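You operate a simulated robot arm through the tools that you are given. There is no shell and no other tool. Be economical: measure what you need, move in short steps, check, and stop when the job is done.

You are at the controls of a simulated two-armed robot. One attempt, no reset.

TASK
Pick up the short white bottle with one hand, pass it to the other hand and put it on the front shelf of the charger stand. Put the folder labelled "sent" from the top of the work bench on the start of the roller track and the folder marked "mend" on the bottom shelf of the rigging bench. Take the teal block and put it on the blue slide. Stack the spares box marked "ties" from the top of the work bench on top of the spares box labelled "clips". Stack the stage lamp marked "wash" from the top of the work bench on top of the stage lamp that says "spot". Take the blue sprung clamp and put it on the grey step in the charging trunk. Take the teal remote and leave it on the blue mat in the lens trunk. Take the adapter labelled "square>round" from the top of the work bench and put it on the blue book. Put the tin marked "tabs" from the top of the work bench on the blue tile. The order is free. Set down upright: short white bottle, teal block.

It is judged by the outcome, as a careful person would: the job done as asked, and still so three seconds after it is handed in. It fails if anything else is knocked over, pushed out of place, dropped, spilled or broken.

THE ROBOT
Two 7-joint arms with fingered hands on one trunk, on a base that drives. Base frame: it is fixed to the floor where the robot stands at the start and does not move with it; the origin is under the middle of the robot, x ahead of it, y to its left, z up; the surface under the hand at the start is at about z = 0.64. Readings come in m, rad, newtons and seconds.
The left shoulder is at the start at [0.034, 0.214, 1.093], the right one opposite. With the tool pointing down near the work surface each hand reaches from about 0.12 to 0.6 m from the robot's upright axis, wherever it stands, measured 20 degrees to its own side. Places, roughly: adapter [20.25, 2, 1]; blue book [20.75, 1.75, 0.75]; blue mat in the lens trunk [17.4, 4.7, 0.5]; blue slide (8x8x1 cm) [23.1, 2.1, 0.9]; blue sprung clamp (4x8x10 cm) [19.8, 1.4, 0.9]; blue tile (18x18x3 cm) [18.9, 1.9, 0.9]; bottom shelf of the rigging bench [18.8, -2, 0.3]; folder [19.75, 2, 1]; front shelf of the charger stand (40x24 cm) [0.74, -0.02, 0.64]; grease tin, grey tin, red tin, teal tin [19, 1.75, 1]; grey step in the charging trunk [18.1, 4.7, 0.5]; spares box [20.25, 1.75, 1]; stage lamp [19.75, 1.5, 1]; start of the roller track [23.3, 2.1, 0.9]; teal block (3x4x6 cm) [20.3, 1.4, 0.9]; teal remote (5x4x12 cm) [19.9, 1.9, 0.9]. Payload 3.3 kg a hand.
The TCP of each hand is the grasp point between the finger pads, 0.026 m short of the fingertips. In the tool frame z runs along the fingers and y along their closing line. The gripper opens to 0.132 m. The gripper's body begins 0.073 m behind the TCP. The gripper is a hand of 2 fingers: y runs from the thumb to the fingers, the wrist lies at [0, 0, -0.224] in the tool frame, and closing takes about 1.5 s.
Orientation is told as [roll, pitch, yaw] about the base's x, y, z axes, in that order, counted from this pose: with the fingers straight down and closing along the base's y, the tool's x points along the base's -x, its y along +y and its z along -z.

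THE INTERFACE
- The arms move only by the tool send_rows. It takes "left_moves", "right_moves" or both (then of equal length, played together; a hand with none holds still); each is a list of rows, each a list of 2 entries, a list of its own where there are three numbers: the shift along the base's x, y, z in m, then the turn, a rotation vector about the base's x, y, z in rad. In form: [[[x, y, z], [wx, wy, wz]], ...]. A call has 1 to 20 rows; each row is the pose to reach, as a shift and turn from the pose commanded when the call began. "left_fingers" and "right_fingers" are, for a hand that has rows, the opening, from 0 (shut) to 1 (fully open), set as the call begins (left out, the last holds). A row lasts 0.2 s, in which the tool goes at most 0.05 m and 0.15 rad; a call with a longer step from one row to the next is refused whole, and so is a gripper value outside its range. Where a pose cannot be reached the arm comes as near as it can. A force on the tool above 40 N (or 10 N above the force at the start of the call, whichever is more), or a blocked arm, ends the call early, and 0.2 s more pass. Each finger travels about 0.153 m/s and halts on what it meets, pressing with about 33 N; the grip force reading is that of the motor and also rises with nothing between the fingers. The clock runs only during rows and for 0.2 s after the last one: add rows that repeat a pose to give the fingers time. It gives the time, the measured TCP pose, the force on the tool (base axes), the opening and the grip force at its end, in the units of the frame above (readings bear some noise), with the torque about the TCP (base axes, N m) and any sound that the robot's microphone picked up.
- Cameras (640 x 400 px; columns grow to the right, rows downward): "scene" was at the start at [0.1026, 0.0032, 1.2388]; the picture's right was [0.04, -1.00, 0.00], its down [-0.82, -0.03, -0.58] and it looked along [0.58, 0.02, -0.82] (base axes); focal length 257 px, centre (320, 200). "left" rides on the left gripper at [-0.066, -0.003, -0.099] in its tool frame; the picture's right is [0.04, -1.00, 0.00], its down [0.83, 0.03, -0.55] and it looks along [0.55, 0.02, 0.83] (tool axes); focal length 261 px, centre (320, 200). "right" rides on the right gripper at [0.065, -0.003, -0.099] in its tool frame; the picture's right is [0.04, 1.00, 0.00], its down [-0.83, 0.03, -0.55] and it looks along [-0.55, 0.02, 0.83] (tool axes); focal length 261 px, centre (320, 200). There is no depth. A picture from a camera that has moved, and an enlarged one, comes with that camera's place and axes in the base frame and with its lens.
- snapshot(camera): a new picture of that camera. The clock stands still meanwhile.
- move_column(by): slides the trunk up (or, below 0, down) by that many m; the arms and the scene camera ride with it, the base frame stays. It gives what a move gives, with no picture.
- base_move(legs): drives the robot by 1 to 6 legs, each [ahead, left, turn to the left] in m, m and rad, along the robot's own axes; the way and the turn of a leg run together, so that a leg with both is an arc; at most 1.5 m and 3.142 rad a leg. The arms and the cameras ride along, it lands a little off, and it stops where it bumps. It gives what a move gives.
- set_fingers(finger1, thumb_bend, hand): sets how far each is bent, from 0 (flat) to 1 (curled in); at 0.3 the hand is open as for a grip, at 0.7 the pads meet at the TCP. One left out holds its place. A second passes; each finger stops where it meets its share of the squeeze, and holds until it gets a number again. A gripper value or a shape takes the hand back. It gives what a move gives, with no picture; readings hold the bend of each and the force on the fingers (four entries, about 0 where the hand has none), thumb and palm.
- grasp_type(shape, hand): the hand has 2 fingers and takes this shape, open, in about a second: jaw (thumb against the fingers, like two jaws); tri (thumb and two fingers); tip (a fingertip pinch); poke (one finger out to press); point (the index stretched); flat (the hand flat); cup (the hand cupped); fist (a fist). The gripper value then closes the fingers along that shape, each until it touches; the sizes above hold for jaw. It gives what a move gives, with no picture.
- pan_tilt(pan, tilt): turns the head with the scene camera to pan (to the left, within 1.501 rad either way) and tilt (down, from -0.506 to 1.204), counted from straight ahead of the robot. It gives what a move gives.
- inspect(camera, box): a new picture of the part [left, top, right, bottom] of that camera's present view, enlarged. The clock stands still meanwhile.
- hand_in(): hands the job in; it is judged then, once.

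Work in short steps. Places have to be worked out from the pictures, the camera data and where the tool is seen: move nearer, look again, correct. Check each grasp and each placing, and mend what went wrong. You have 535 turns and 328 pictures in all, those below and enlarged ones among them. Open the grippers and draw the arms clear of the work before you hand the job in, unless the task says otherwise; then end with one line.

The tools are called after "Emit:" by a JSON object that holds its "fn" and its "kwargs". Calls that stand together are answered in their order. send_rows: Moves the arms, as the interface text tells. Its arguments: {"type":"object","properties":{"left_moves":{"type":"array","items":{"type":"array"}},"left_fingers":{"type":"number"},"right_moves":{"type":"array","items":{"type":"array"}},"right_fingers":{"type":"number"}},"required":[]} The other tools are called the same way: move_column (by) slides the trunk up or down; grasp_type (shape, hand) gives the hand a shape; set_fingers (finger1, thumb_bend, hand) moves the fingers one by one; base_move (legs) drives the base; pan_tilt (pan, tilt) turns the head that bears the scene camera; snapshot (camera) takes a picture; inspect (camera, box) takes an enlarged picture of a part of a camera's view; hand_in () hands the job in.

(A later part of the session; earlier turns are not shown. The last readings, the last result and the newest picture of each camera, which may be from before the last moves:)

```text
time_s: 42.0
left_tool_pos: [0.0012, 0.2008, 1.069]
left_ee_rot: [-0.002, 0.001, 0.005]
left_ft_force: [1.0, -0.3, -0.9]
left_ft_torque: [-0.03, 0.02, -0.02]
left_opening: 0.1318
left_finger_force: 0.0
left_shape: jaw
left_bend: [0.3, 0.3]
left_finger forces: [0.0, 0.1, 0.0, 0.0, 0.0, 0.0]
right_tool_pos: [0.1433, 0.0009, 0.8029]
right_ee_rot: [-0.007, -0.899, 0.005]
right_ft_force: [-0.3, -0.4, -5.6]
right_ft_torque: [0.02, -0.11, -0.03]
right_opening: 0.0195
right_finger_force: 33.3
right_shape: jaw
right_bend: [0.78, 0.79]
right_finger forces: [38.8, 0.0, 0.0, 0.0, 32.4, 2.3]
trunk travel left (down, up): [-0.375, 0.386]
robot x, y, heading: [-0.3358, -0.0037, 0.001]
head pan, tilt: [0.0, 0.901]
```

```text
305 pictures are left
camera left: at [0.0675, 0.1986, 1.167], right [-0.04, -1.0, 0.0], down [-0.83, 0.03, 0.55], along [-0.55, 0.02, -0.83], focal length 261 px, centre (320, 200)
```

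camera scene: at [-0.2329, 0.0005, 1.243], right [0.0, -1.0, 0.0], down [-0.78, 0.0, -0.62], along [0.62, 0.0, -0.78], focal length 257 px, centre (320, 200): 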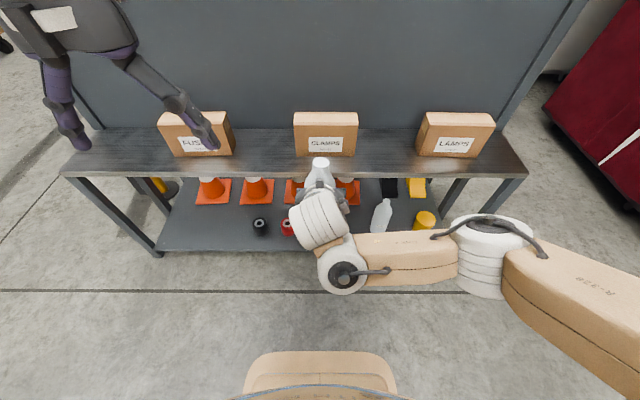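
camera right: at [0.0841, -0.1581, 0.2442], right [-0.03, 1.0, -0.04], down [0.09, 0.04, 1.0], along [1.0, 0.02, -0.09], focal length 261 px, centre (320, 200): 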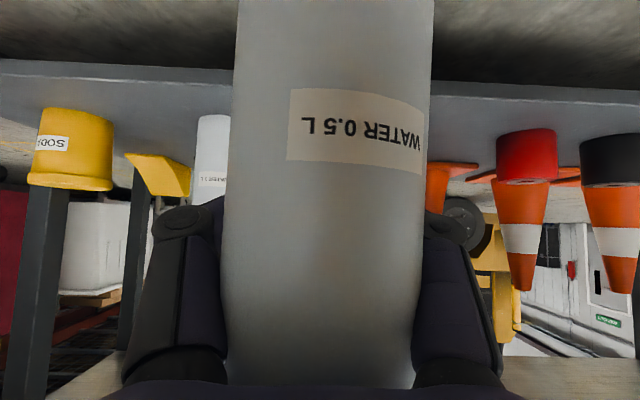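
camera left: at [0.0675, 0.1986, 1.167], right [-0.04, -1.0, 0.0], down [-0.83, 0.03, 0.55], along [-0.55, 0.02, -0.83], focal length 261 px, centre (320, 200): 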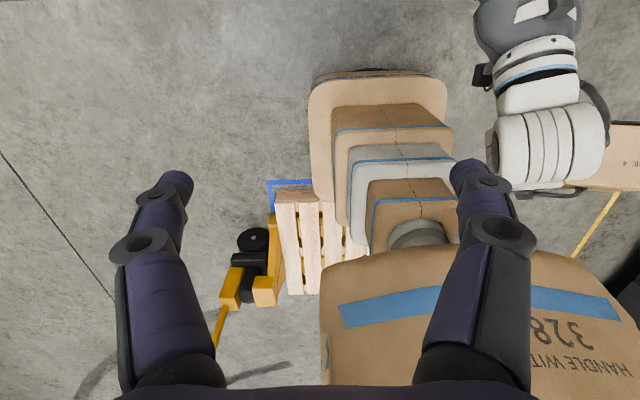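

Bottle top is at about (0.116, 0.0, 0.918). Bring the open left hand over it from the front-left at height, then lower partway and look.

Emit:
{"fn": "send_rows", "kwargs": {"left_moves": [[[0.04, 0, 0.0], [0, 0, 0]], [[0.08, 0, 0.0], [0, 0, 0]], [[0.116, 0, 0.0], [0, 0, 0]], [[0.116, -0.05, 0], [0, 0, 0]], [[0.116, -0.1, 0], [0, 0, 0]], [[0.116, -0.15, 0], [0, 0, 0]], [[0.116, -0.199, 0], [0, 0, 0]], [[0.116, -0.199, -0.04], [0, 0, 0]], [[0.116, -0.199, -0.06], [0, 0, 0]]], "left_fingers": 1}}

Emit:
{"fn": "snapshot", "kwargs": {"camera": "left"}}

Emit:
{"fn": "snapshot", "kwargs": {"camera": "scene"}}

```text
time_s: 44.2
left_tool_pos: [0.1285, 0.0302, 1.0395]
left_ee_rot: [-0.081, -0.028, 0.065]
left_ft_force: [-0.3, 0.4, 0.2]
left_ft_torque: [-0.03, 0.04, -0.02]
left_opening: 0.1317
left_finger_force: 0.1
left_shape: jaw
left_bend: [0.3, 0.3]
left_finger forces: [0.0, 0.0, 0.0, 0.0, 0.0, 0.1]
left hand out of reach, approached as far as the arm can: row 5, 6, 7, 8, 9
right_tool_pos: [0.1432, 0.0015, 0.8027]
right_ee_rot: [-0.009, -0.897, 0.008]
right_ft_force: [0.4, -0.1, -5.3]
right_ft_torque: [0.01, -0.15, 0.02]
right_opening: 0.0195
right_finger_force: 33.1
right_shape: jaw
right_bend: [0.78, 0.79]
right_finger forces: [38.5, 0.1, 0.1, 0.0, 32.7, 2.3]
trunk travel left (down, up): [-0.375, 0.386]
robot x, y, heading: [-0.334, -0.0015, -0.0]
head pan, tilt: [0.0, 0.901]
stopped in row 9 (left hand): the arm was blocked; the commanded pose is now the measured one
```

```text
304 pictures are left
camera left: at [0.1906, 0.0404, 1.14], right [0.02, -1.0, 0.08], down [-0.85, 0.02, 0.53], along [-0.53, -0.08, -0.85], focal length 261 px, centre (320, 200)
```

left: 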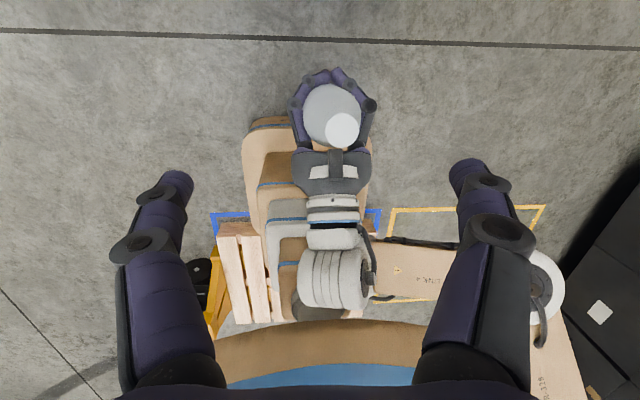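

```text
303 pictures are left
camera scene: at [-0.233, 0.0009, 1.2429], right [0.0, -1.0, 0.0], down [-0.78, 0.0, -0.62], along [0.62, 0.0, -0.78], focal length 257 px, centre (320, 200)
```

scene: 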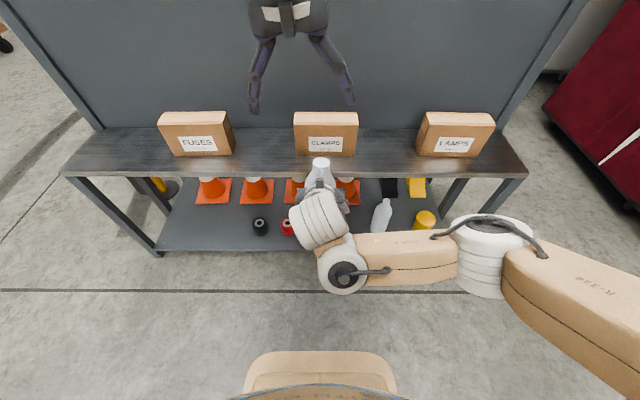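

The left arm couldn't get there this high. I'll lower the bottle and shift it left, and bring the left hand back upright above the new place.

Emit:
{"fn": "send_rows", "kwargs": {"right_moves": [[[0.01, 0.015, -0.03], [0, 0, 0]], [[0.02, 0.03, -0.06], [0, 0, 0]], [[0.03, 0.05, -0.09], [0, 0, 0]], [[0.04, 0.065, -0.12], [0, 0, 0]], [[0.05, 0.08, -0.12], [0, 0, 0]], [[0.05, 0.08, -0.12], [0, 0, 0]]], "left_moves": [[[0.01, 0.03, 0.0], [0.02, 0.005, -0.02]], [[0.02, 0.05, 0.0], [0.04, 0.01, -0.03]], [[0.03, 0.05, -0.03], [0.06, 0.02, -0.05]], [[0.038, 0.05, -0.06], [0.081, 0.028, -0.065]], [[0.038, 0.05, -0.1], [0.081, 0.028, -0.065]], [[0.038, 0.05, -0.13], [0.081, 0.028, -0.065]]]}}

Emit:
{"fn": "snapshot", "kwargs": {"camera": "left"}}

Emit:
{"fn": "snapshot", "kwargs": {"camera": "scene"}}

```text
time_s: 45.2
left_tool_pos: [0.1643, 0.0993, 0.9839]
left_ee_rot: [-0.038, -0.008, 0.053]
left_ft_force: [0.4, 0.7, -0.4]
left_ft_torque: [-0.03, -0.02, 0.0]
left_opening: 0.1319
left_finger_force: 0.1
left_shape: jaw
left_bend: [0.3, 0.3]
left_finger forces: [0.0, 0.0, 0.0, 0.1, 0.0, 0.1]
left hand out of reach, approached as far as the arm can: row 2, 3, 4
right_tool_pos: [0.212, -0.0632, 0.637]
right_ee_rot: [-0.256, -0.878, 0.076]
right_ft_force: [-0.3, 1.5, -5.6]
right_ft_torque: [-0.01, -0.15, 0.0]
right_opening: 0.0195
right_finger_force: 32.8
right_shape: jaw
right_bend: [0.78, 0.79]
right_finger forces: [37.5, 0.0, 0.1, 0.0, 33.1, 2.1]
right hand out of reach, approached as far as the arm can: row 5
trunk travel left (down, up): [-0.375, 0.386]
robot x, y, heading: [-0.3392, -0.0008, 0.005]
head pan, tilt: [0.0, 0.901]
stopped in row 5 (right hand): the arm was blocked; the commanded pose is now the measured one
```

```text
302 pictures are left
camera left: at [0.228, 0.1032, 1.0827], right [0.01, -1.0, 0.04], down [-0.84, 0.01, 0.54], along [-0.54, -0.04, -0.84], focal length 261 px, centre (320, 200)
```

left: 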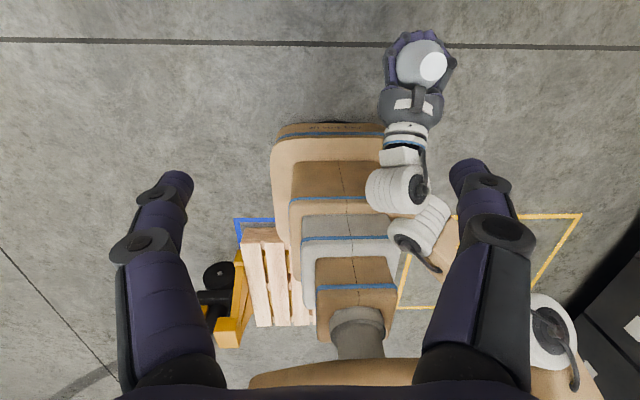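

```text
301 pictures are left
camera scene: at [-0.2332, 0.0006, 1.243], right [0.0, -1.0, 0.0], down [-0.78, 0.0, -0.62], along [0.62, 0.0, -0.78], focal length 257 px, centre (320, 200)
```

scene: 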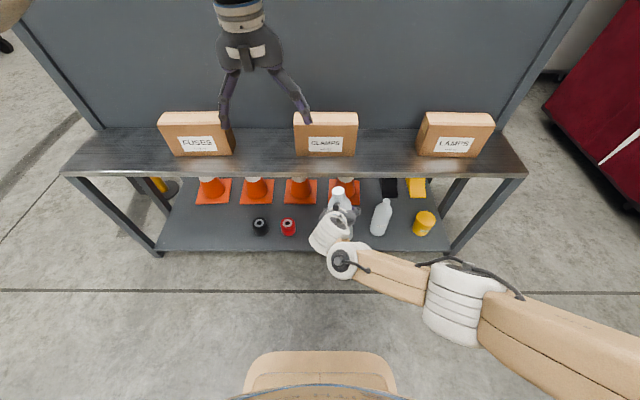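

The right arm hit a limit and tilted. Bring it back to y≈-0.02 and untilt it.

Emit:
{"fn": "send_rows", "kwargs": {"right_moves": [[[0.0, 0.0, 0.02], [0.05, -0.007, 0.04]], [[0, 0.0, 0.04], [0.1, -0.014, 0.08]], [[0, 0.015, 0.043], [0.159, -0.022, 0.124]], [[0, 0.03, 0.043], [0.159, -0.022, 0.124]]]}}

```text
time_s: 46.2
left_tool_pos: [0.1635, 0.0969, 0.9842]
left_ee_rot: [-0.039, -0.01, 0.051]
left_ft_force: [-0.4, 0.3, -0.7]
left_ft_torque: [0.05, 0.02, 0.01]
left_opening: 0.1319
left_finger_force: 0.1
left_shape: jaw
left_bend: [0.3, 0.3]
left_finger forces: [0.0, 0.0, 0.1, 0.0, 0.0, 0.0]
right_tool_pos: [0.213, -0.0308, 0.6781]
right_ee_rot: [0.001, -0.906, 0.003]
right_ft_force: [0.7, 0.5, -5.1]
right_ft_torque: [-0.01, -0.14, 0.02]
right_opening: 0.0189
right_finger_force: 33.2
right_shape: jaw
right_bend: [0.78, 0.79]
right_finger forces: [36.0, 0.0, 0.1, 0.0, 33.0, 2.0]
trunk travel left (down, up): [-0.375, 0.386]
robot x, y, heading: [-0.3421, 0.0005, 0.006]
head pan, tilt: [0.0, 0.901]
```

Rotation is fixed. Now bring the left hand above the bottle top (0.188, -0.031, 0.793).

Emit:
{"fn": "send_rows", "kwargs": {"left_moves": [[[0.01, -0.01, -0.04], [0.013, 0.003, -0.02]], [[0.02, -0.02, -0.08], [0.026, 0.006, -0.04]], [[0.0245, -0.04, -0.1], [0.039, 0.01, -0.051]], [[0.0245, -0.08, -0.105], [0.039, 0.01, -0.051]], [[0.0245, -0.11, -0.11], [0.039, 0.01, -0.051]], [[0.0245, -0.128, -0.114], [0.039, 0.01, -0.051]]]}}

Emit:
{"fn": "snapshot", "kwargs": {"camera": "left"}}

Emit:
{"fn": "snapshot", "kwargs": {"camera": "scene"}}

```text
time_s: 47.8
left_tool_pos: [0.1646, 0.0605, 0.8717]
left_ee_rot: [-0.033, 0.017, 0.086]
left_ft_force: [0.5, -0.4, -0.5]
left_ft_torque: [0.0, 0.02, -0.03]
left_opening: 0.1319
left_finger_force: 0.1
left_shape: jaw
left_bend: [0.3, 0.3]
left_finger forces: [0.0, 0.0, 0.1, 0.0, 0.0, 0.0]
left hand out of reach, approached as far as the arm can: row 1, 2, 3, 4, 5, 6
right_tool_pos: [0.2126, -0.0309, 0.6777]
right_ee_rot: [-0.002, -0.906, 0.003]
right_ft_force: [-0.3, 1.2, -5.0]
right_ft_torque: [-0.02, -0.16, -0.03]
right_opening: 0.0194
right_finger_force: 33.0
right_shape: jaw
right_bend: [0.78, 0.79]
right_finger forces: [36.1, 0.1, 0.1, 0.1, 32.9, 2.0]
trunk travel left (down, up): [-0.375, 0.386]
robot x, y, heading: [-0.3352, -0.001, 0.002]
head pan, tilt: [0.0, 0.901]
stopped in row 6 (left hand): the arm was blocked; the commanded pose is now the measured one
```

```text
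300 pictures are left
camera left: at [0.2312, 0.068, 0.9698], right [0.05, -1.0, 0.03], down [-0.82, -0.02, 0.57], along [-0.56, -0.06, -0.82], focal length 261 px, centre (320, 200)
```

left: 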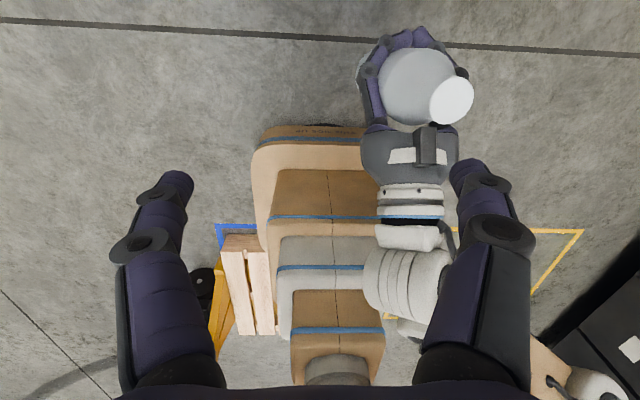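

```text
299 pictures are left
camera scene: at [-0.2326, 0.0007, 1.2429], right [0.0, -1.0, 0.0], down [-0.78, 0.0, -0.62], along [0.62, 0.0, -0.78], focal length 257 px, centre (320, 200)
```

scene: 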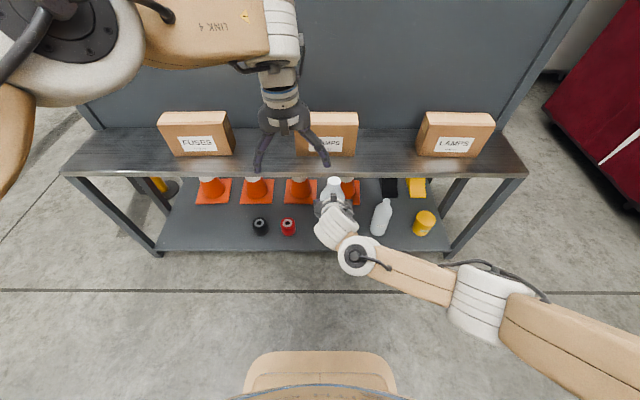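

Each arm dislikes crossing the middle. I'll yaw the right hand left by 0.7 rad and carry the bottle to y≈0.11, while the left moves out to y≈0.2, higher.

Emit:
{"fn": "send_rows", "kwargs": {"left_moves": [[[0, 0.04, 0.02], [0.01, -0.005, -0.03]], [[0, 0.08, 0.04], [0.02, -0.01, -0.06]], [[0, 0.12, 0.05], [0.033, -0.017, -0.086]], [[0, 0.14, 0.05], [0.033, -0.017, -0.086]], [[0, 0.14, 0.05], [0.033, -0.017, -0.086]], [[0, 0.14, 0.05], [0.033, -0.017, -0.086]]], "right_moves": [[[0, 0.02, 0], [0, 0, 0.12]], [[0, 0.045, 0], [0, 0, 0.24]], [[0, 0.07, 0], [0, 0, 0.36]], [[0, 0.095, 0], [0, 0, 0.48]], [[0, 0.12, 0], [0, 0, 0.6]], [[0, 0.14, 0], [0, 0, 0.7]]]}}

Emit:
{"fn": "snapshot", "kwargs": {"camera": "scene"}}

Emit:
{"fn": "snapshot", "kwargs": {"camera": "left"}}

```text
time_s: 49.2
left_tool_pos: [0.1629, 0.1975, 0.9217]
left_ee_rot: [0.002, -0.003, -0.007]
left_ft_force: [-0.5, 0.7, 0.0]
left_ft_torque: [-0.01, 0.01, -0.01]
left_opening: 0.1321
left_finger_force: 0.1
left_shape: jaw
left_bend: [0.3, 0.3]
left_finger forces: [0.0, 0.1, 0.0, 0.0, 0.0, 0.0]
right_tool_pos: [0.2135, 0.1109, 0.6801]
right_ee_rot: [0.001, -0.907, 0.703]
right_ft_force: [0.4, -0.3, -4.6]
right_ft_torque: [0.14, -0.11, -0.01]
right_opening: 0.0189
right_finger_force: 33.1
right_shape: jaw
right_bend: [0.78, 0.79]
right_finger forces: [35.8, 0.0, 0.0, 0.1, 33.0, 1.7]
trunk travel left (down, up): [-0.375, 0.386]
robot x, y, heading: [-0.3378, 0.0013, -0.002]
head pan, tilt: [0.0, 0.901]
```

```text
298 pictures are left
camera scene: at [-0.2328, 0.0008, 1.2429], right [0.0, -1.0, 0.0], down [-0.78, 0.0, -0.62], along [0.62, 0.0, -0.78], focal length 257 px, centre (320, 200)
```

scene: 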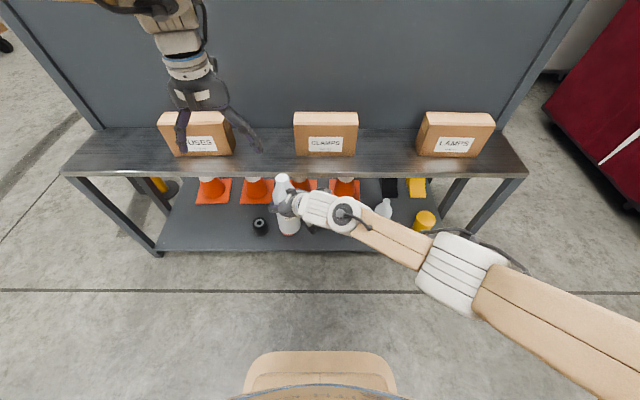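

```text
297 pictures are left
camera left: at [0.2273, 0.1947, 1.0209], right [-0.05, -1.0, 0.0], down [-0.83, 0.04, 0.55], along [-0.55, 0.03, -0.83], focal length 261 px, centre (320, 200)
```

left: 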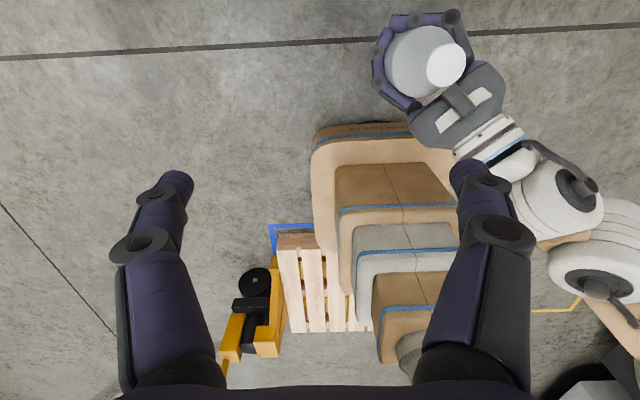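

The cap is at about (0.194, 0.095, 0.795). Move the left hand over it at TCP z 0.86 and check.

Emit:
{"fn": "send_rows", "kwargs": {"left_moves": [[[0.01, -0.035, 0], [0, 0, 0]], [[0.02, -0.07, 0], [0, 0, 0]], [[0.031, -0.1025, 0], [0, 0, 0]], [[0.031, -0.1025, -0.03], [0, 0, 0]], [[0.031, -0.1025, -0.06], [0, 0, 0]]]}}

Emit:
{"fn": "snapshot", "kwargs": {"camera": "left"}}

Emit:
{"fn": "snapshot", "kwargs": {"camera": "scene"}}

```text
time_s: 50.4
left_tool_pos: [0.1773, 0.0891, 0.8615]
left_ee_rot: [0.001, -0.002, -0.005]
left_ft_force: [0.1, 0.2, 0.4]
left_ft_torque: [0.0, 0.01, -0.04]
left_opening: 0.1319
left_finger_force: 0.0
left_shape: jaw
left_bend: [0.3, 0.3]
left_finger forces: [0.1, 0.0, 0.1, 0.1, 0.0, 0.1]
left hand out of reach, approached as far as the arm can: row 3, 4, 5
right_tool_pos: [0.2133, 0.1108, 0.6799]
right_ee_rot: [-0.001, -0.907, 0.699]
right_ft_force: [0.4, 0.2, -5.5]
right_ft_torque: [0.08, -0.12, 0.04]
right_opening: 0.0189
right_finger_force: 32.5
right_shape: jaw
right_bend: [0.78, 0.79]
right_finger forces: [35.9, 0.0, 0.0, 0.0, 32.9, 1.7]
trunk travel left (down, up): [-0.375, 0.386]
robot x, y, heading: [-0.3382, -0.0014, 0.004]
head pan, tilt: [0.0, 0.901]
```

```text
296 pictures are left
camera left: at [0.2431, 0.0867, 0.9594], right [-0.05, -1.0, 0.0], down [-0.83, 0.04, 0.55], along [-0.55, 0.03, -0.83], focal length 261 px, centre (320, 200)
```

left: 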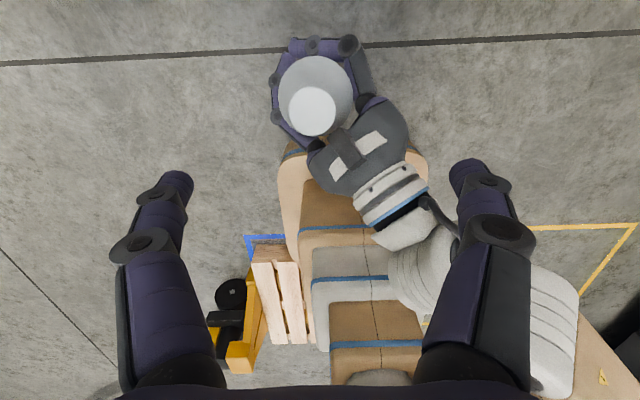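

```text
295 pictures are left
camera scene: at [-0.2325, 0.0002, 1.2428], right [0.0, -1.0, 0.0], down [-0.78, 0.0, -0.62], along [0.62, 0.0, -0.78], focal length 257 px, centre (320, 200)
```

scene: 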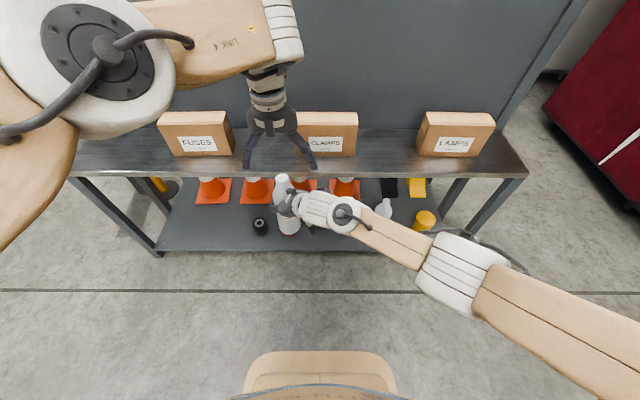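

The left arm is at its limit here; move both closer to the body.

Emit:
{"fn": "send_rows", "kwargs": {"left_moves": [[[-0.02, 0.013, 0], [0, 0, 0]], [[-0.043, 0.026, 0], [0, 0, 0]], [[-0.043, 0.026, 0], [0, 0, 0]]], "right_moves": [[[-0.02, 0.007, 0], [0, 0, 0]], [[-0.04, 0.014, 0], [0, 0, 0]], [[-0.06, 0.02, 0], [0, 0, 0]]]}}

Emit:
{"fn": "snapshot", "kwargs": {"camera": "left"}}

Emit:
{"fn": "snapshot", "kwargs": {"camera": "scene"}}

```text
time_s: 51.2
left_tool_pos: [0.1357, 0.1149, 0.8615]
left_ee_rot: [0.002, -0.003, -0.006]
left_ft_force: [-0.4, 0.2, 0.6]
left_ft_torque: [0.0, 0.0, 0.01]
left_opening: 0.1316
left_finger_force: 0.2
left_shape: jaw
left_bend: [0.3, 0.3]
left_finger forces: [0.1, 0.0, 0.0, 0.1, 0.0, 0.0]
right_tool_pos: [0.1528, 0.1302, 0.6797]
right_ee_rot: [0.0, -0.907, 0.703]
right_ft_force: [0.1, 0.0, -4.9]
right_ft_torque: [0.15, -0.11, 0.0]
right_opening: 0.0188
right_finger_force: 33.1
right_shape: jaw
right_bend: [0.78, 0.79]
right_finger forces: [36.1, 0.0, 0.0, 0.0, 30.3, 1.8]
trunk travel left (down, up): [-0.375, 0.386]
robot x, y, heading: [-0.3377, -0.0029, 0.002]
head pan, tilt: [0.0, 0.901]
```

```text
294 pictures are left
camera left: at [0.2007, 0.1131, 0.9615], right [-0.05, -1.0, 0.0], down [-0.83, 0.04, 0.55], along [-0.55, 0.03, -0.84], focal length 261 px, centre (320, 200)
```

left: 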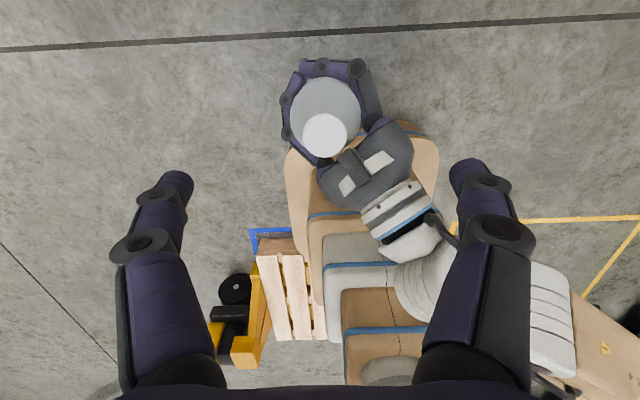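

```text
293 pictures are left
camera scene: at [-0.2329, 0.0004, 1.2429], right [0.0, -1.0, 0.0], down [-0.78, 0.0, -0.62], along [0.62, 0.0, -0.78], focal length 257 px, centre (320, 200)
```

scene: 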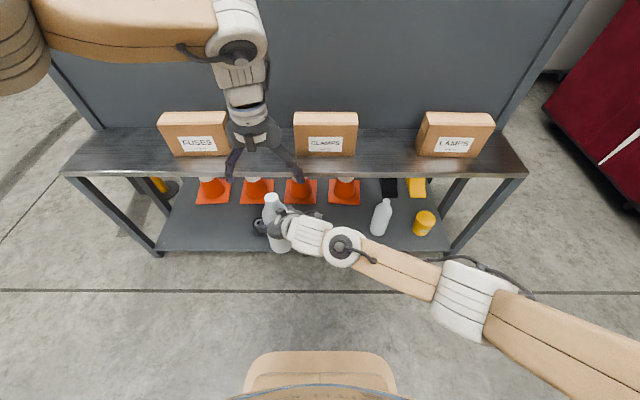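

Cap at (0.143, 0.113). Descend the left hand to TCP z≈0.785 and close on the cap.

Emit:
{"fn": "send_rows", "kwargs": {"left_moves": [[[0.008, -0.002, -0.03], [0, 0, 0]], [[0.008, -0.002, -0.055], [0, 0, 0]], [[0.008, -0.002, -0.077], [0, 0, 0]], [[0.008, -0.002, -0.077], [0, 0, 0]]]}}

Emit:
{"fn": "snapshot", "kwargs": {"camera": "left"}}

```text
time_s: 52.2
left_tool_pos: [0.1449, 0.1144, 0.7839]
left_ee_rot: [0.001, -0.003, -0.006]
left_ft_force: [0.2, -0.2, 0.2]
left_ft_torque: [0.01, 0.03, -0.02]
left_opening: 0.1319
left_finger_force: 0.0
left_shape: jaw
left_bend: [0.3, 0.3]
left_finger forces: [0.0, 0.0, 0.0, 0.0, 0.0, 0.1]
right_tool_pos: [0.1528, 0.1301, 0.6787]
right_ee_rot: [0.003, -0.906, 0.701]
right_ft_force: [-0.6, -1.0, -5.5]
right_ft_torque: [0.08, -0.11, 0.01]
right_opening: 0.0188
right_finger_force: 32.8
right_shape: jaw
right_bend: [0.78, 0.79]
right_finger forces: [36.0, 0.0, 0.0, 0.1, 30.3, 1.7]
trunk travel left (down, up): [-0.375, 0.386]
robot x, y, heading: [-0.3419, -0.0027, 0.003]
head pan, tilt: [0.0, 0.901]
```

```text
292 pictures are left
camera left: at [0.2095, 0.112, 0.8838], right [-0.05, -1.0, 0.0], down [-0.83, 0.04, 0.55], along [-0.55, 0.03, -0.83], focal length 261 px, centre (320, 200)
```

left: 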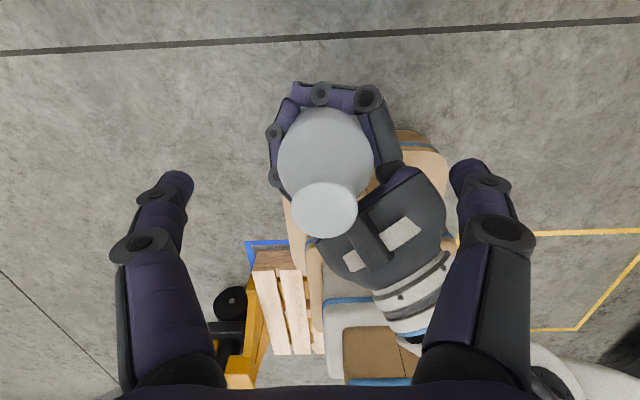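

The cap is centred; its top is about level with the TCP. Lower another 1.5 cm and close the left hand.

Emit:
{"fn": "send_rows", "kwargs": {"left_moves": [[[-0.003, 0, -0.008], [0, 0, 0]], [[-0.003, 0, -0.016], [0, 0, 0]]]}}

Emit:
{"fn": "send_rows", "kwargs": {"left_moves": [[[0, 0, 0], [0, 0, 0]], [[0, 0, 0], [0, 0, 0]], [[0, 0, 0], [0, 0, 0]], [[0, 0, 0], [0, 0, 0]], [[0, 0, 0], [0, 0, 0]], [[0, 0, 0], [0, 0, 0]], [[0, 0, 0], [0, 0, 0]]], "left_fingers": 0}}

Emit:
{"fn": "snapshot", "kwargs": {"camera": "left"}}

```text
time_s: 52.8
left_tool_pos: [0.1424, 0.114, 0.7678]
left_ee_rot: [0.002, -0.004, -0.007]
left_ft_force: [-0.2, -0.3, 0.1]
left_ft_torque: [0.02, 0.02, -0.02]
left_opening: 0.132
left_finger_force: 0.1
left_shape: jaw
left_bend: [0.3, 0.3]
left_finger forces: [0.1, 0.1, 0.1, 0.0, 0.0, 0.0]
right_tool_pos: [0.1531, 0.1294, 0.6783]
right_ee_rot: [0.001, -0.908, 0.701]
right_ft_force: [-0.1, 0.3, -5.1]
right_ft_torque: [0.11, -0.14, -0.01]
right_opening: 0.019
right_finger_force: 33.2
right_shape: jaw
right_bend: [0.78, 0.79]
right_finger forces: [36.0, 0.0, 0.1, 0.0, 30.3, 1.7]
trunk travel left (down, up): [-0.375, 0.386]
robot x, y, heading: [-0.3389, -0.0035, 0.003]
head pan, tilt: [0.0, 0.901]
```

```text
time_s: 54.4
left_tool_pos: [0.142, 0.1134, 0.7694]
left_ee_rot: [0.004, -0.003, -0.007]
left_ft_force: [2.4, -1.5, 3.6]
left_ft_torque: [-0.01, -0.05, 0.05]
left_opening: 0.0358
left_finger_force: 33.0
left_shape: jaw
left_bend: [0.74, 0.7]
left_finger forces: [27.3, 0.1, 0.0, 0.1, 28.0, 0.1]
right_tool_pos: [0.152, 0.1292, 0.6794]
right_ee_rot: [0.003, -0.908, 0.702]
right_ft_force: [-2.7, 0.7, -8.8]
right_ft_torque: [0.09, -0.33, -0.06]
right_opening: 0.0187
right_finger_force: 33.4
right_shape: jaw
right_bend: [0.78, 0.79]
right_finger forces: [37.3, 0.1, 0.1, 0.1, 29.9, 1.7]
trunk travel left (down, up): [-0.375, 0.386]
robot x, y, heading: [-0.3392, -0.0014, 0.004]
head pan, tilt: [0.0, 0.901]
```

```text
291 pictures are left
camera left: at [0.207, 0.1107, 0.867], right [-0.05, -1.0, 0.0], down [-0.83, 0.04, 0.55], along [-0.55, 0.03, -0.84], focal length 261 px, centre (320, 200)
```

left: 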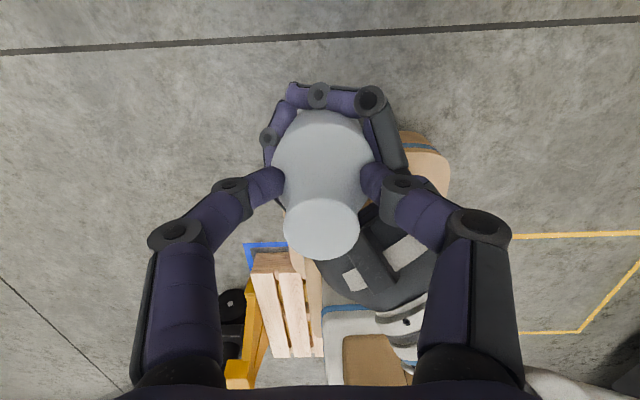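

The left fingers hold the neck at 27 N. Loosen the right hand gradually, watching whether the left takes the 5 N weight.

Emit:
{"fn": "send_rows", "kwargs": {"right_moves": [[[0, 0, 0], [0, 0, 0]], [[0, 0, 0], [0, 0, 0]]], "right_fingers": 0.45}}

Emit:
{"fn": "snapshot", "kwargs": {"camera": "left"}}

```text
time_s: 55.0
left_tool_pos: [0.1424, 0.1136, 0.7658]
left_ee_rot: [0.0, -0.002, -0.006]
left_ft_force: [-0.4, 0.1, -0.4]
left_ft_torque: [0.02, -0.01, 0.02]
left_opening: 0.0354
left_finger_force: 33.0
left_shape: jaw
left_bend: [0.73, 0.7]
left_finger forces: [25.5, 0.0, 0.0, 0.1, 24.7, 0.0]
right_tool_pos: [0.1541, 0.1315, 0.6804]
right_ee_rot: [0.002, -0.911, 0.7]
right_ft_force: [0.3, -0.3, 0.4]
right_ft_torque: [0.0, 0.01, 0.0]
right_opening: 0.0589
right_finger_force: 0.1
right_shape: jaw
right_bend: [0.73, 0.7]
right_finger forces: [0.0, 0.1, 0.0, 0.0, 0.0, 0.0]
trunk travel left (down, up): [-0.375, 0.386]
robot x, y, heading: [-0.3421, -0.0014, 0.008]
head pan, tilt: [0.0, 0.901]
```

```text
290 pictures are left
camera left: at [0.2064, 0.1107, 0.8662], right [-0.05, -1.0, 0.0], down [-0.83, 0.04, 0.55], along [-0.55, 0.03, -0.83], focal length 261 px, centre (320, 200)
```

left: 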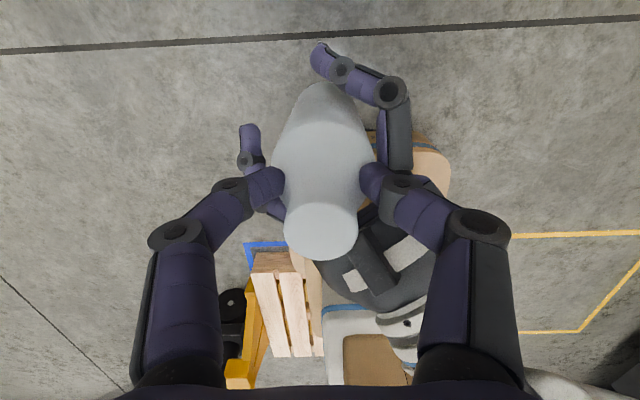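

The bottle swung on the left fingers' axis. Let a moment pass without moving and check.

Emit:
{"fn": "send_rows", "kwargs": {"left_moves": [[[0, 0, 0], [0, 0, 0]], [[0, 0, 0], [0, 0, 0]]]}}

Emit:
{"fn": "snapshot", "kwargs": {"camera": "left"}}

Emit:
{"fn": "snapshot", "kwargs": {"camera": "scene"}}

```text
time_s: 55.6
left_tool_pos: [0.1427, 0.1124, 0.7689]
left_ee_rot: [0.001, -0.004, -0.006]
left_ft_force: [0.3, 0.2, 0.4]
left_ft_torque: [0.04, -0.07, 0.03]
left_opening: 0.0356
left_finger_force: 32.6
left_shape: jaw
left_bend: [0.73, 0.7]
left_finger forces: [25.5, 0.1, 0.0, 0.0, 24.7, 0.1]
right_tool_pos: [0.1521, 0.1304, 0.6802]
right_ee_rot: [0.003, -0.908, 0.701]
right_ft_force: [-0.2, -1.2, 0.4]
right_ft_torque: [0.01, -0.02, -0.01]
right_opening: 0.0589
right_finger_force: 0.1
right_shape: jaw
right_bend: [0.73, 0.7]
right_finger forces: [0.0, 0.1, 0.1, 0.0, 0.1, 0.0]
trunk travel left (down, up): [-0.375, 0.386]
robot x, y, heading: [-0.3391, 0.0005, 0.006]
head pan, tilt: [0.0, 0.901]
```

```text
289 pictures are left
camera left: at [0.2069, 0.1107, 0.8667], right [-0.05, -1.0, 0.0], down [-0.83, 0.04, 0.55], along [-0.55, 0.03, -0.83], focal length 261 px, centre (320, 200)
```

left: 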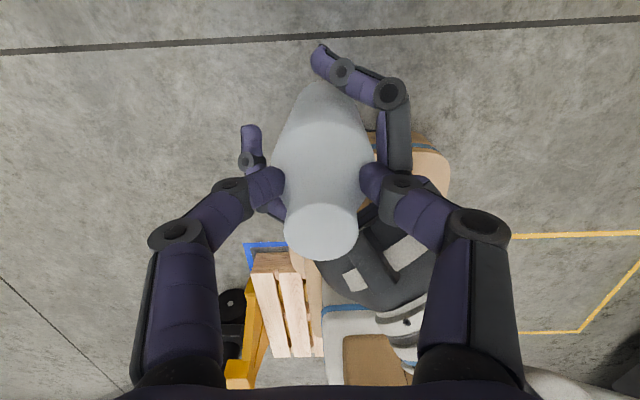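

```text
288 pictures are left
camera scene: at [-0.2328, 0.0005, 1.2429], right [0.0, -1.0, 0.0], down [-0.78, 0.0, -0.62], along [0.62, 0.0, -0.78], focal length 257 px, centre (320, 200)
```

scene: 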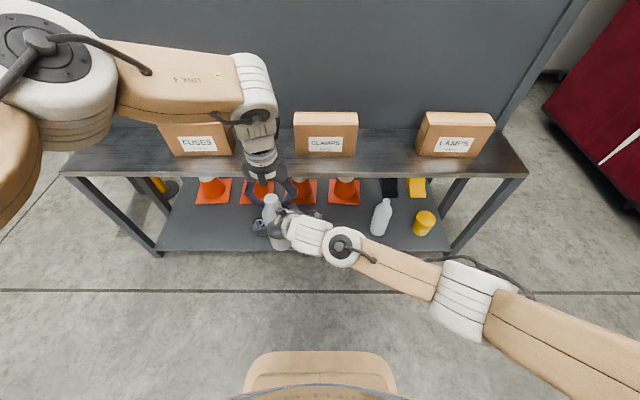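

Stable: the left hand holds it. Open the right fully and withdraw it backward and right.

Emit:
{"fn": "send_rows", "kwargs": {"right_moves": [[[0, 0, 0], [0, 0, 0]], [[0, 0, 0], [0, 0, 0]], [[0, 0, 0], [0, 0, 0]], [[-0.024, -0.02, -0.005], [0, 0, 0]], [[-0.048, -0.04, -0.01], [0, 0, 0]], [[-0.072, -0.06, -0.01], [0, 0, 0]], [[-0.096, -0.08, -0.01], [0, 0, 0]], [[-0.11, -0.11, -0.01], [0, 0, 0]]], "right_fingers": 1}}

Emit:
{"fn": "snapshot", "kwargs": {"camera": "left"}}

Emit:
{"fn": "snapshot", "kwargs": {"camera": "right"}}

```text
time_s: 57.4
left_tool_pos: [0.1412, 0.1129, 0.7683]
left_ee_rot: [0.003, -0.003, -0.006]
left_ft_force: [0.0, -0.3, 0.3]
left_ft_torque: [0.03, -0.03, 0.02]
left_opening: 0.0351
left_finger_force: 33.3
left_shape: jaw
left_bend: [0.73, 0.7]
left_finger forces: [25.4, 0.0, 0.1, 0.0, 24.7, 0.0]
right_tool_pos: [0.0425, 0.0182, 0.6682]
right_ee_rot: [0.002, -0.91, 0.701]
right_ft_force: [-0.7, -0.2, 0.7]
right_ft_torque: [0.01, -0.01, 0.02]
right_opening: 0.1319
right_finger_force: 0.0
right_shape: jaw
right_bend: [0.3, 0.3]
right_finger forces: [0.0, 0.0, 0.0, 0.1, 0.0, 0.0]
trunk travel left (down, up): [-0.375, 0.386]
robot x, y, heading: [-0.3391, 0.0033, 0.004]
head pan, tilt: [0.0, 0.901]
```

```text
287 pictures are left
camera left: at [0.2067, 0.1106, 0.8669], right [-0.05, -1.0, 0.0], down [-0.83, 0.04, 0.55], along [-0.55, 0.03, -0.83], focal length 261 px, centre (320, 200)
```

left: 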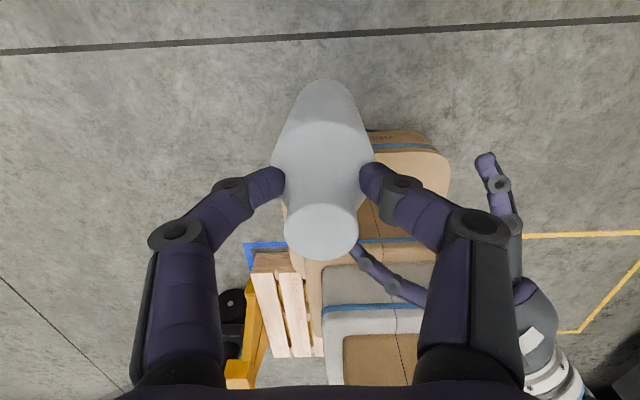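

```text
286 pictures are left
camera right: at [-0.0464, -0.0609, 0.6773], right [-0.67, 0.75, -0.03], down [0.04, 0.07, 1.0], along [0.75, 0.66, -0.08], focal length 261 px, centre (320, 200)
```

right: 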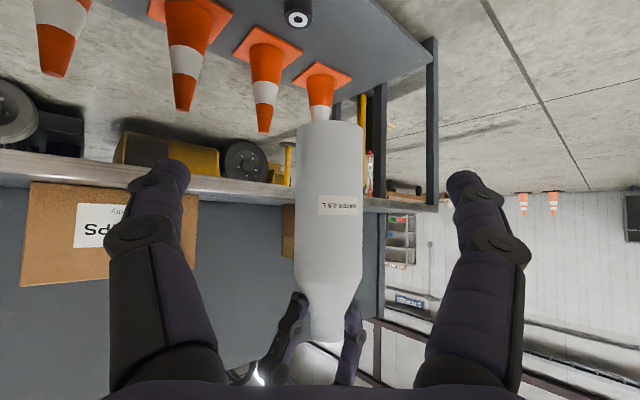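

The bottle hangs upright in the left hand, base ≈0.184 m below the TCP. Now plan the way round: stow the right arm, raise the trunk and look left-front.

Emit:
{"fn": "send_rows", "kwargs": {"right_moves": [[[0.03, -0.03, 0.0], [0, 0.06, -0.12]], [[0.06, -0.06, 0.0], [0, 0.12, -0.24]], [[0.09, -0.09, 0], [0, 0.18, -0.36]], [[0.09, -0.12, 0.0], [0, 0.2, -0.48]], [[0.09, -0.15, 0], [0, 0.2, -0.6]], [[0.09, -0.18, 0], [0, 0.2, -0.68]]]}}

Emit:
{"fn": "move_column", "kwargs": {"by": 0.35}}

Emit:
{"fn": "pan_tilt", "kwargs": {"pan": 0.5, "tilt": 0.55}}

Emit:
{"fn": "snapshot", "kwargs": {"camera": "scene"}}

Emit:
{"fn": "pan_tilt", "kwargs": {"pan": 1.4, "tilt": 0.55}}

Emit:
{"fn": "snapshot", "kwargs": {"camera": "scene"}}

Emit:
{"fn": "pan_tilt", "kwargs": {"pan": -0.6, "tilt": 0.55}}

Emit:
{"fn": "snapshot", "kwargs": {"camera": "scene"}}

```text
time_s: 58.8
left_tool_pos: [0.1429, 0.1133, 0.7664]
left_ee_rot: [0.002, -0.004, -0.007]
left_ft_force: [0.4, -1.2, 1.0]
left_ft_torque: [0.01, -0.03, 0.03]
left_opening: 0.0353
left_finger_force: 33.1
left_shape: jaw
left_bend: [0.73, 0.7]
left_finger forces: [25.3, 0.0, 0.0, 0.0, 24.7, 0.0]
right_tool_pos: [0.1322, -0.1606, 0.6679]
right_ee_rot: [0.092, -0.723, -0.051]
right_ft_force: [0.1, -0.3, -0.4]
right_ft_torque: [0.01, 0.0, -0.01]
right_opening: 0.132
right_finger_force: 0.0
right_shape: jaw
right_bend: [0.3, 0.3]
right_finger forces: [0.0, 0.0, 0.0, 0.0, 0.0, 0.0]
trunk travel left (down, up): [-0.375, 0.386]
robot x, y, heading: [-0.3373, -0.0017, 0.005]
head pan, tilt: [0.0, 0.901]
```

```text
time_s: 62.3
left_tool_pos: [0.1404, 0.1138, 1.1181]
left_ee_rot: [0.001, -0.001, -0.006]
left_ft_force: [-0.2, -0.2, -5.4]
left_ft_torque: [0.01, -0.03, 0.0]
left_opening: 0.0354
left_finger_force: 32.9
left_shape: jaw
left_bend: [0.73, 0.7]
left_finger forces: [25.3, 0.0, 0.1, 0.0, 24.7, 0.1]
right_tool_pos: [0.1327, -0.1597, 1.019]
right_ee_rot: [0.093, -0.723, -0.048]
right_ft_force: [-0.1, -0.1, 0.3]
right_ft_torque: [0.03, 0.01, 0.0]
right_opening: 0.1319
right_finger_force: 0.1
right_shape: jaw
right_bend: [0.3, 0.3]
right_finger forces: [0.0, 0.0, 0.0, 0.1, 0.0, 0.1]
trunk travel left (down, up): [-0.725, 0.036]
robot x, y, heading: [-0.3352, 0.0013, 0.005]
head pan, tilt: [0.0, 0.901]
```

```text
time_s: 63.2
left_tool_pos: [0.1405, 0.1137, 1.1191]
left_ee_rot: [0.002, -0.004, -0.006]
left_ft_force: [-0.5, -0.3, -4.9]
left_ft_torque: [0.01, -0.05, -0.03]
left_opening: 0.0355
left_finger_force: 33.3
left_shape: jaw
left_bend: [0.73, 0.7]
left_finger forces: [25.3, 0.0, 0.0, 0.0, 24.7, 0.0]
right_tool_pos: [0.1337, -0.161, 1.019]
right_ee_rot: [0.091, -0.723, -0.048]
right_ft_force: [-0.3, 0.6, -0.5]
right_ft_torque: [0.05, -0.02, 0.03]
right_opening: 0.132
right_finger_force: 0.0
right_shape: jaw
right_bend: [0.3, 0.3]
right_finger forces: [0.1, 0.0, 0.1, 0.1, 0.0, 0.0]
trunk travel left (down, up): [-0.725, 0.036]
robot x, y, heading: [-0.3392, 0.0029, 0.004]
head pan, tilt: [0.499, 0.55]
```

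```text
285 pictures are left
camera scene: at [-0.2493, 0.0433, 1.623], right [0.48, -0.88, 0.0], down [-0.46, -0.25, -0.85], along [0.75, 0.41, -0.52], focal length 257 px, centre (320, 200)
```

scene: 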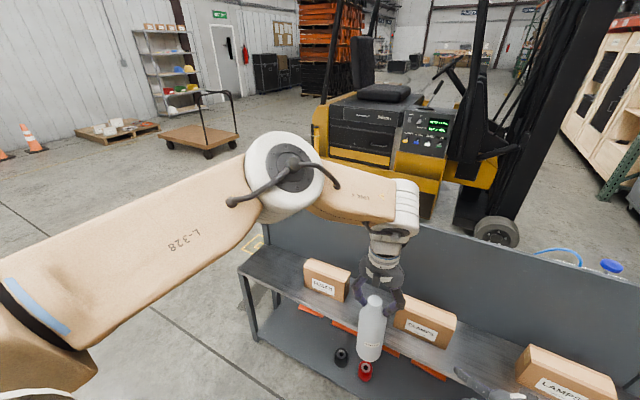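

```text
time_s: 64.4
left_tool_pos: [0.1402, 0.1135, 1.1174]
left_ee_rot: [0.002, -0.004, -0.007]
left_ft_force: [0.1, 0.3, -5.6]
left_ft_torque: [0.02, -0.05, -0.01]
left_opening: 0.0353
left_finger_force: 32.7
left_shape: jaw
left_bend: [0.73, 0.7]
left_finger forces: [25.4, 0.0, 0.0, 0.0, 24.7, 0.1]
right_tool_pos: [0.1324, -0.1605, 1.0191]
right_ee_rot: [0.092, -0.721, -0.047]
right_ft_force: [0.0, -0.8, -0.3]
right_ft_torque: [0.02, -0.02, 0.0]
right_opening: 0.1316
right_finger_force: 0.1
right_shape: jaw
right_bend: [0.3, 0.3]
right_finger forces: [0.0, 0.0, 0.0, 0.0, 0.0, 0.0]
trunk travel left (down, up): [-0.725, 0.036]
robot x, y, heading: [-0.3428, -0.0, 0.003]
head pan, tilt: [1.4, 0.55]
```

```text
284 pictures are left
camera scene: at [-0.3129, 0.0887, 1.6231], right [0.99, -0.17, 0.0], down [-0.09, -0.52, -0.85], along [0.14, 0.84, -0.52], focal length 257 px, centre (320, 200)
```

scene: 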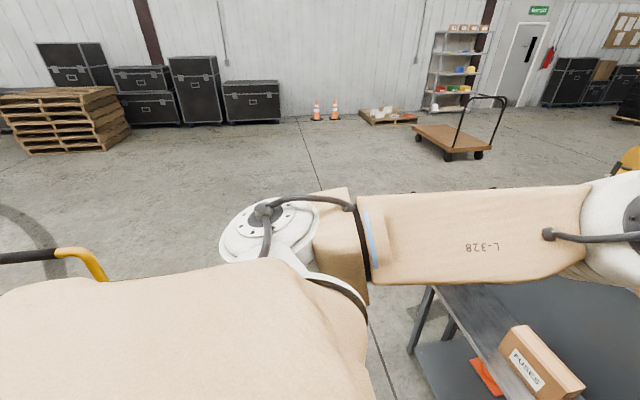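

```text
time_s: 66.3
left_tool_pos: [0.1418, 0.1134, 1.1189]
left_ee_rot: [0.001, -0.005, -0.006]
left_ft_force: [0.6, 1.0, -5.9]
left_ft_torque: [0.01, -0.06, -0.01]
left_opening: 0.0355
left_finger_force: 32.9
left_shape: jaw
left_bend: [0.73, 0.7]
left_finger forces: [25.3, 0.0, 0.0, 0.0, 24.7, 0.1]
right_tool_pos: [0.1329, -0.1608, 1.0191]
right_ee_rot: [0.091, -0.723, -0.05]
right_ft_force: [-0.3, -0.5, 0.2]
right_ft_torque: [-0.02, -0.01, -0.01]
right_opening: 0.1318
right_finger_force: 0.0
right_shape: jaw
right_bend: [0.3, 0.3]
right_finger forces: [0.0, 0.0, 0.1, 0.1, 0.0, 0.1]
trunk travel left (down, up): [-0.725, 0.036]
robot x, y, heading: [-0.3394, -0.0033, 0.004]
head pan, tilt: [-0.6, 0.55]
```

```text
283 pictures are left
camera scene: at [-0.2538, -0.0503, 1.623], right [-0.56, -0.83, 0.0], down [-0.43, 0.29, -0.85], along [0.7, -0.48, -0.52], focal length 257 px, centre (320, 200)
```

scene: 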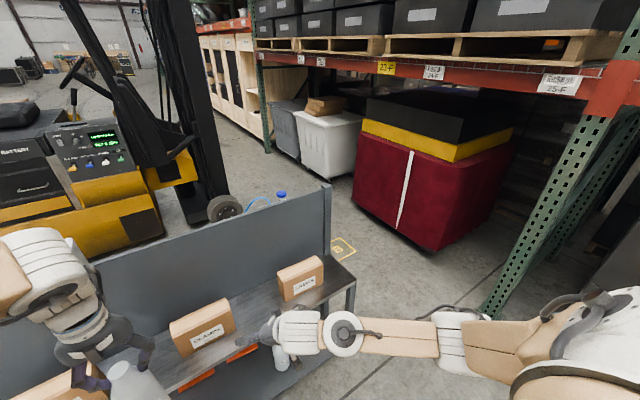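

The left side is open. Strafe left 1.5 m (slightly ahead first, away from the pallet jack) and look from there.

Emit:
{"fn": "base_move", "kwargs": {"legs": [[0.1, 0, 0], [0, 1.5, 0]]}}

Emit:
{"fn": "pan_tilt", "kwargs": {"pan": -0.4, "tilt": 0.5}}

Emit:
{"fn": "snapshot", "kwargs": {"camera": "scene"}}

Emit:
{"fn": "pan_tilt", "kwargs": {"pan": 0.2, "tilt": 0.3}}

Emit:
{"fn": "snapshot", "kwargs": {"camera": "scene"}}

```text
time_s: 74.5
left_tool_pos: [0.2561, 1.6151, 1.1189]
left_ee_rot: [0.003, -0.004, -0.028]
left_ft_force: [-0.2, 0.3, -6.4]
left_ft_torque: [0.03, -0.02, -0.01]
left_opening: 0.035
left_finger_force: 32.6
left_shape: jaw
left_bend: [0.73, 0.7]
left_finger forces: [25.4, 0.0, 0.0, 0.0, 24.5, 0.1]
right_tool_pos: [0.241, 1.3414, 1.0186]
right_ee_rot: [0.094, -0.723, -0.067]
right_ft_force: [0.6, 0.7, 0.1]
right_ft_torque: [0.03, 0.02, -0.04]
right_opening: 0.132
right_finger_force: 0.0
right_shape: jaw
right_bend: [0.3, 0.3]
right_finger forces: [0.0, 0.0, 0.1, 0.0, 0.0, 0.0]
trunk travel left (down, up): [-0.725, 0.036]
robot x, y, heading: [-0.2281, 1.5113, -0.019]
head pan, tilt: [-0.6, 0.55]
```

```text
time_s: 75.3
left_tool_pos: [0.2556, 1.614, 1.1184]
left_ee_rot: [0.002, -0.003, -0.026]
left_ft_force: [0.3, -0.5, -6.7]
left_ft_torque: [0.02, -0.02, 0.01]
left_opening: 0.0353
left_finger_force: 32.5
left_shape: jaw
left_bend: [0.73, 0.7]
left_finger forces: [25.3, 0.1, 0.0, 0.1, 24.5, 0.0]
right_tool_pos: [0.242, 1.3402, 1.0192]
right_ee_rot: [0.095, -0.723, -0.067]
right_ft_force: [1.2, -0.6, 0.0]
right_ft_torque: [0.01, 0.0, 0.0]
right_opening: 0.1319
right_finger_force: 0.0
right_shape: jaw
right_bend: [0.3, 0.3]
right_finger forces: [0.1, 0.1, 0.1, 0.0, 0.0, 0.0]
trunk travel left (down, up): [-0.725, 0.036]
robot x, y, heading: [-0.2268, 1.5097, -0.016]
head pan, tilt: [-0.4, 0.499]
```

```text
282 pictures are left
camera scene: at [-0.1332, 1.4737, 1.6276], right [-0.41, -0.91, 0.0], down [-0.44, 0.19, -0.88], along [0.8, -0.36, -0.48], focal length 257 px, centre (320, 200)
```

scene: 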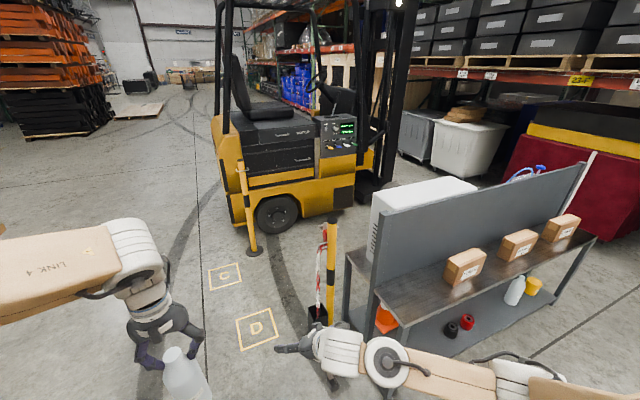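

```text
time_s: 76.3
left_tool_pos: [0.2546, 1.6143, 1.1184]
left_ee_rot: [0.002, -0.005, -0.028]
left_ft_force: [0.3, -0.1, -5.5]
left_ft_torque: [0.0, -0.04, -0.01]
left_opening: 0.0348
left_finger_force: 32.8
left_shape: jaw
left_bend: [0.73, 0.7]
left_finger forces: [25.3, 0.0, 0.0, 0.1, 24.5, 0.0]
right_tool_pos: [0.2417, 1.3403, 1.0194]
right_ee_rot: [0.092, -0.723, -0.069]
right_ft_force: [0.3, 0.3, 0.3]
right_ft_torque: [-0.01, -0.02, -0.02]
right_opening: 0.132
right_finger_force: 0.1
right_shape: jaw
right_bend: [0.3, 0.3]
right_finger forces: [0.0, 0.0, 0.1, 0.0, 0.0, 0.0]
trunk travel left (down, up): [-0.725, 0.036]
robot x, y, heading: [-0.2283, 1.5082, -0.011]
head pan, tilt: [0.201, 0.3]
```

```text
281 pictures are left
camera scene: at [-0.1244, 1.5277, 1.646], right [0.18, -0.98, 0.0], down [-0.29, -0.05, -0.95], along [0.94, 0.17, -0.3], focal length 257 px, centre (320, 200)
```

scene: 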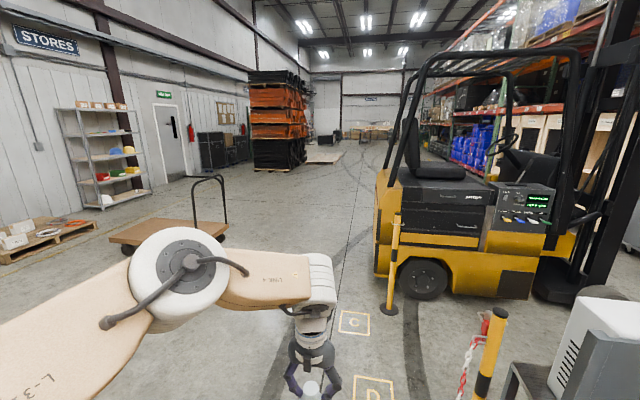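

There are two yellow posts, A≈(1.9,1.24) and B≈(0.96,0.99), with some tape. Zoom in to see if the gap is closed off.

Emit:
{"fn": "pan_tilt", "kwargs": {"pan": -0.4, "tilt": 0.5}}

Emit:
{"fn": "inspect", "kwargs": {"camera": "scene", "box": [200, 130, 460, 340]}}

```text
time_s: 77.3
left_tool_pos: [0.2556, 1.614, 1.119]
left_ee_rot: [0.004, -0.003, -0.026]
left_ft_force: [-0.5, -0.2, -4.7]
left_ft_torque: [0.01, -0.02, -0.02]
left_opening: 0.0353
left_finger_force: 33.2
left_shape: jaw
left_bend: [0.73, 0.7]
left_finger forces: [25.2, 0.0, 0.0, 0.0, 24.5, 0.1]
right_tool_pos: [0.2414, 1.3401, 1.0202]
right_ee_rot: [0.093, -0.721, -0.067]
right_ft_force: [-0.3, 0.5, 0.9]
right_ft_torque: [0.03, -0.01, -0.02]
right_opening: 0.1317
right_finger_force: 0.0
right_shape: jaw
right_bend: [0.3, 0.3]
right_finger forces: [0.0, 0.0, 0.0, 0.1, 0.1, 0.0]
trunk travel left (down, up): [-0.725, 0.036]
robot x, y, heading: [-0.2275, 1.512, -0.019]
head pan, tilt: [-0.4, 0.499]
```

```text
1.90 times, centred on (330, 235) of scene
camera zoom: at [-0.133, 1.474, 1.6276], right [-0.4, -0.91, 0.0], down [-0.44, 0.19, -0.88], along [0.8, -0.36, -0.48], focal length 490 px, centre (301, 133)
```

zoom: 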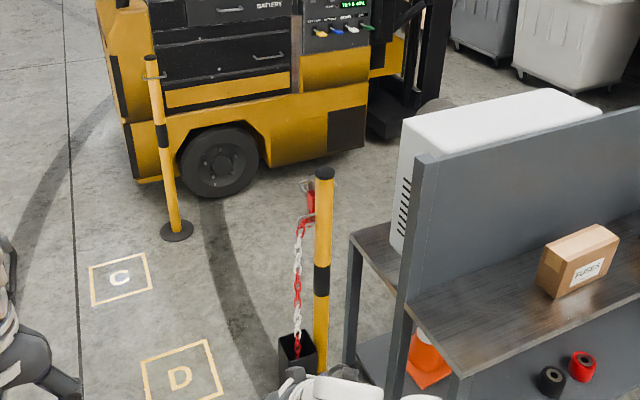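

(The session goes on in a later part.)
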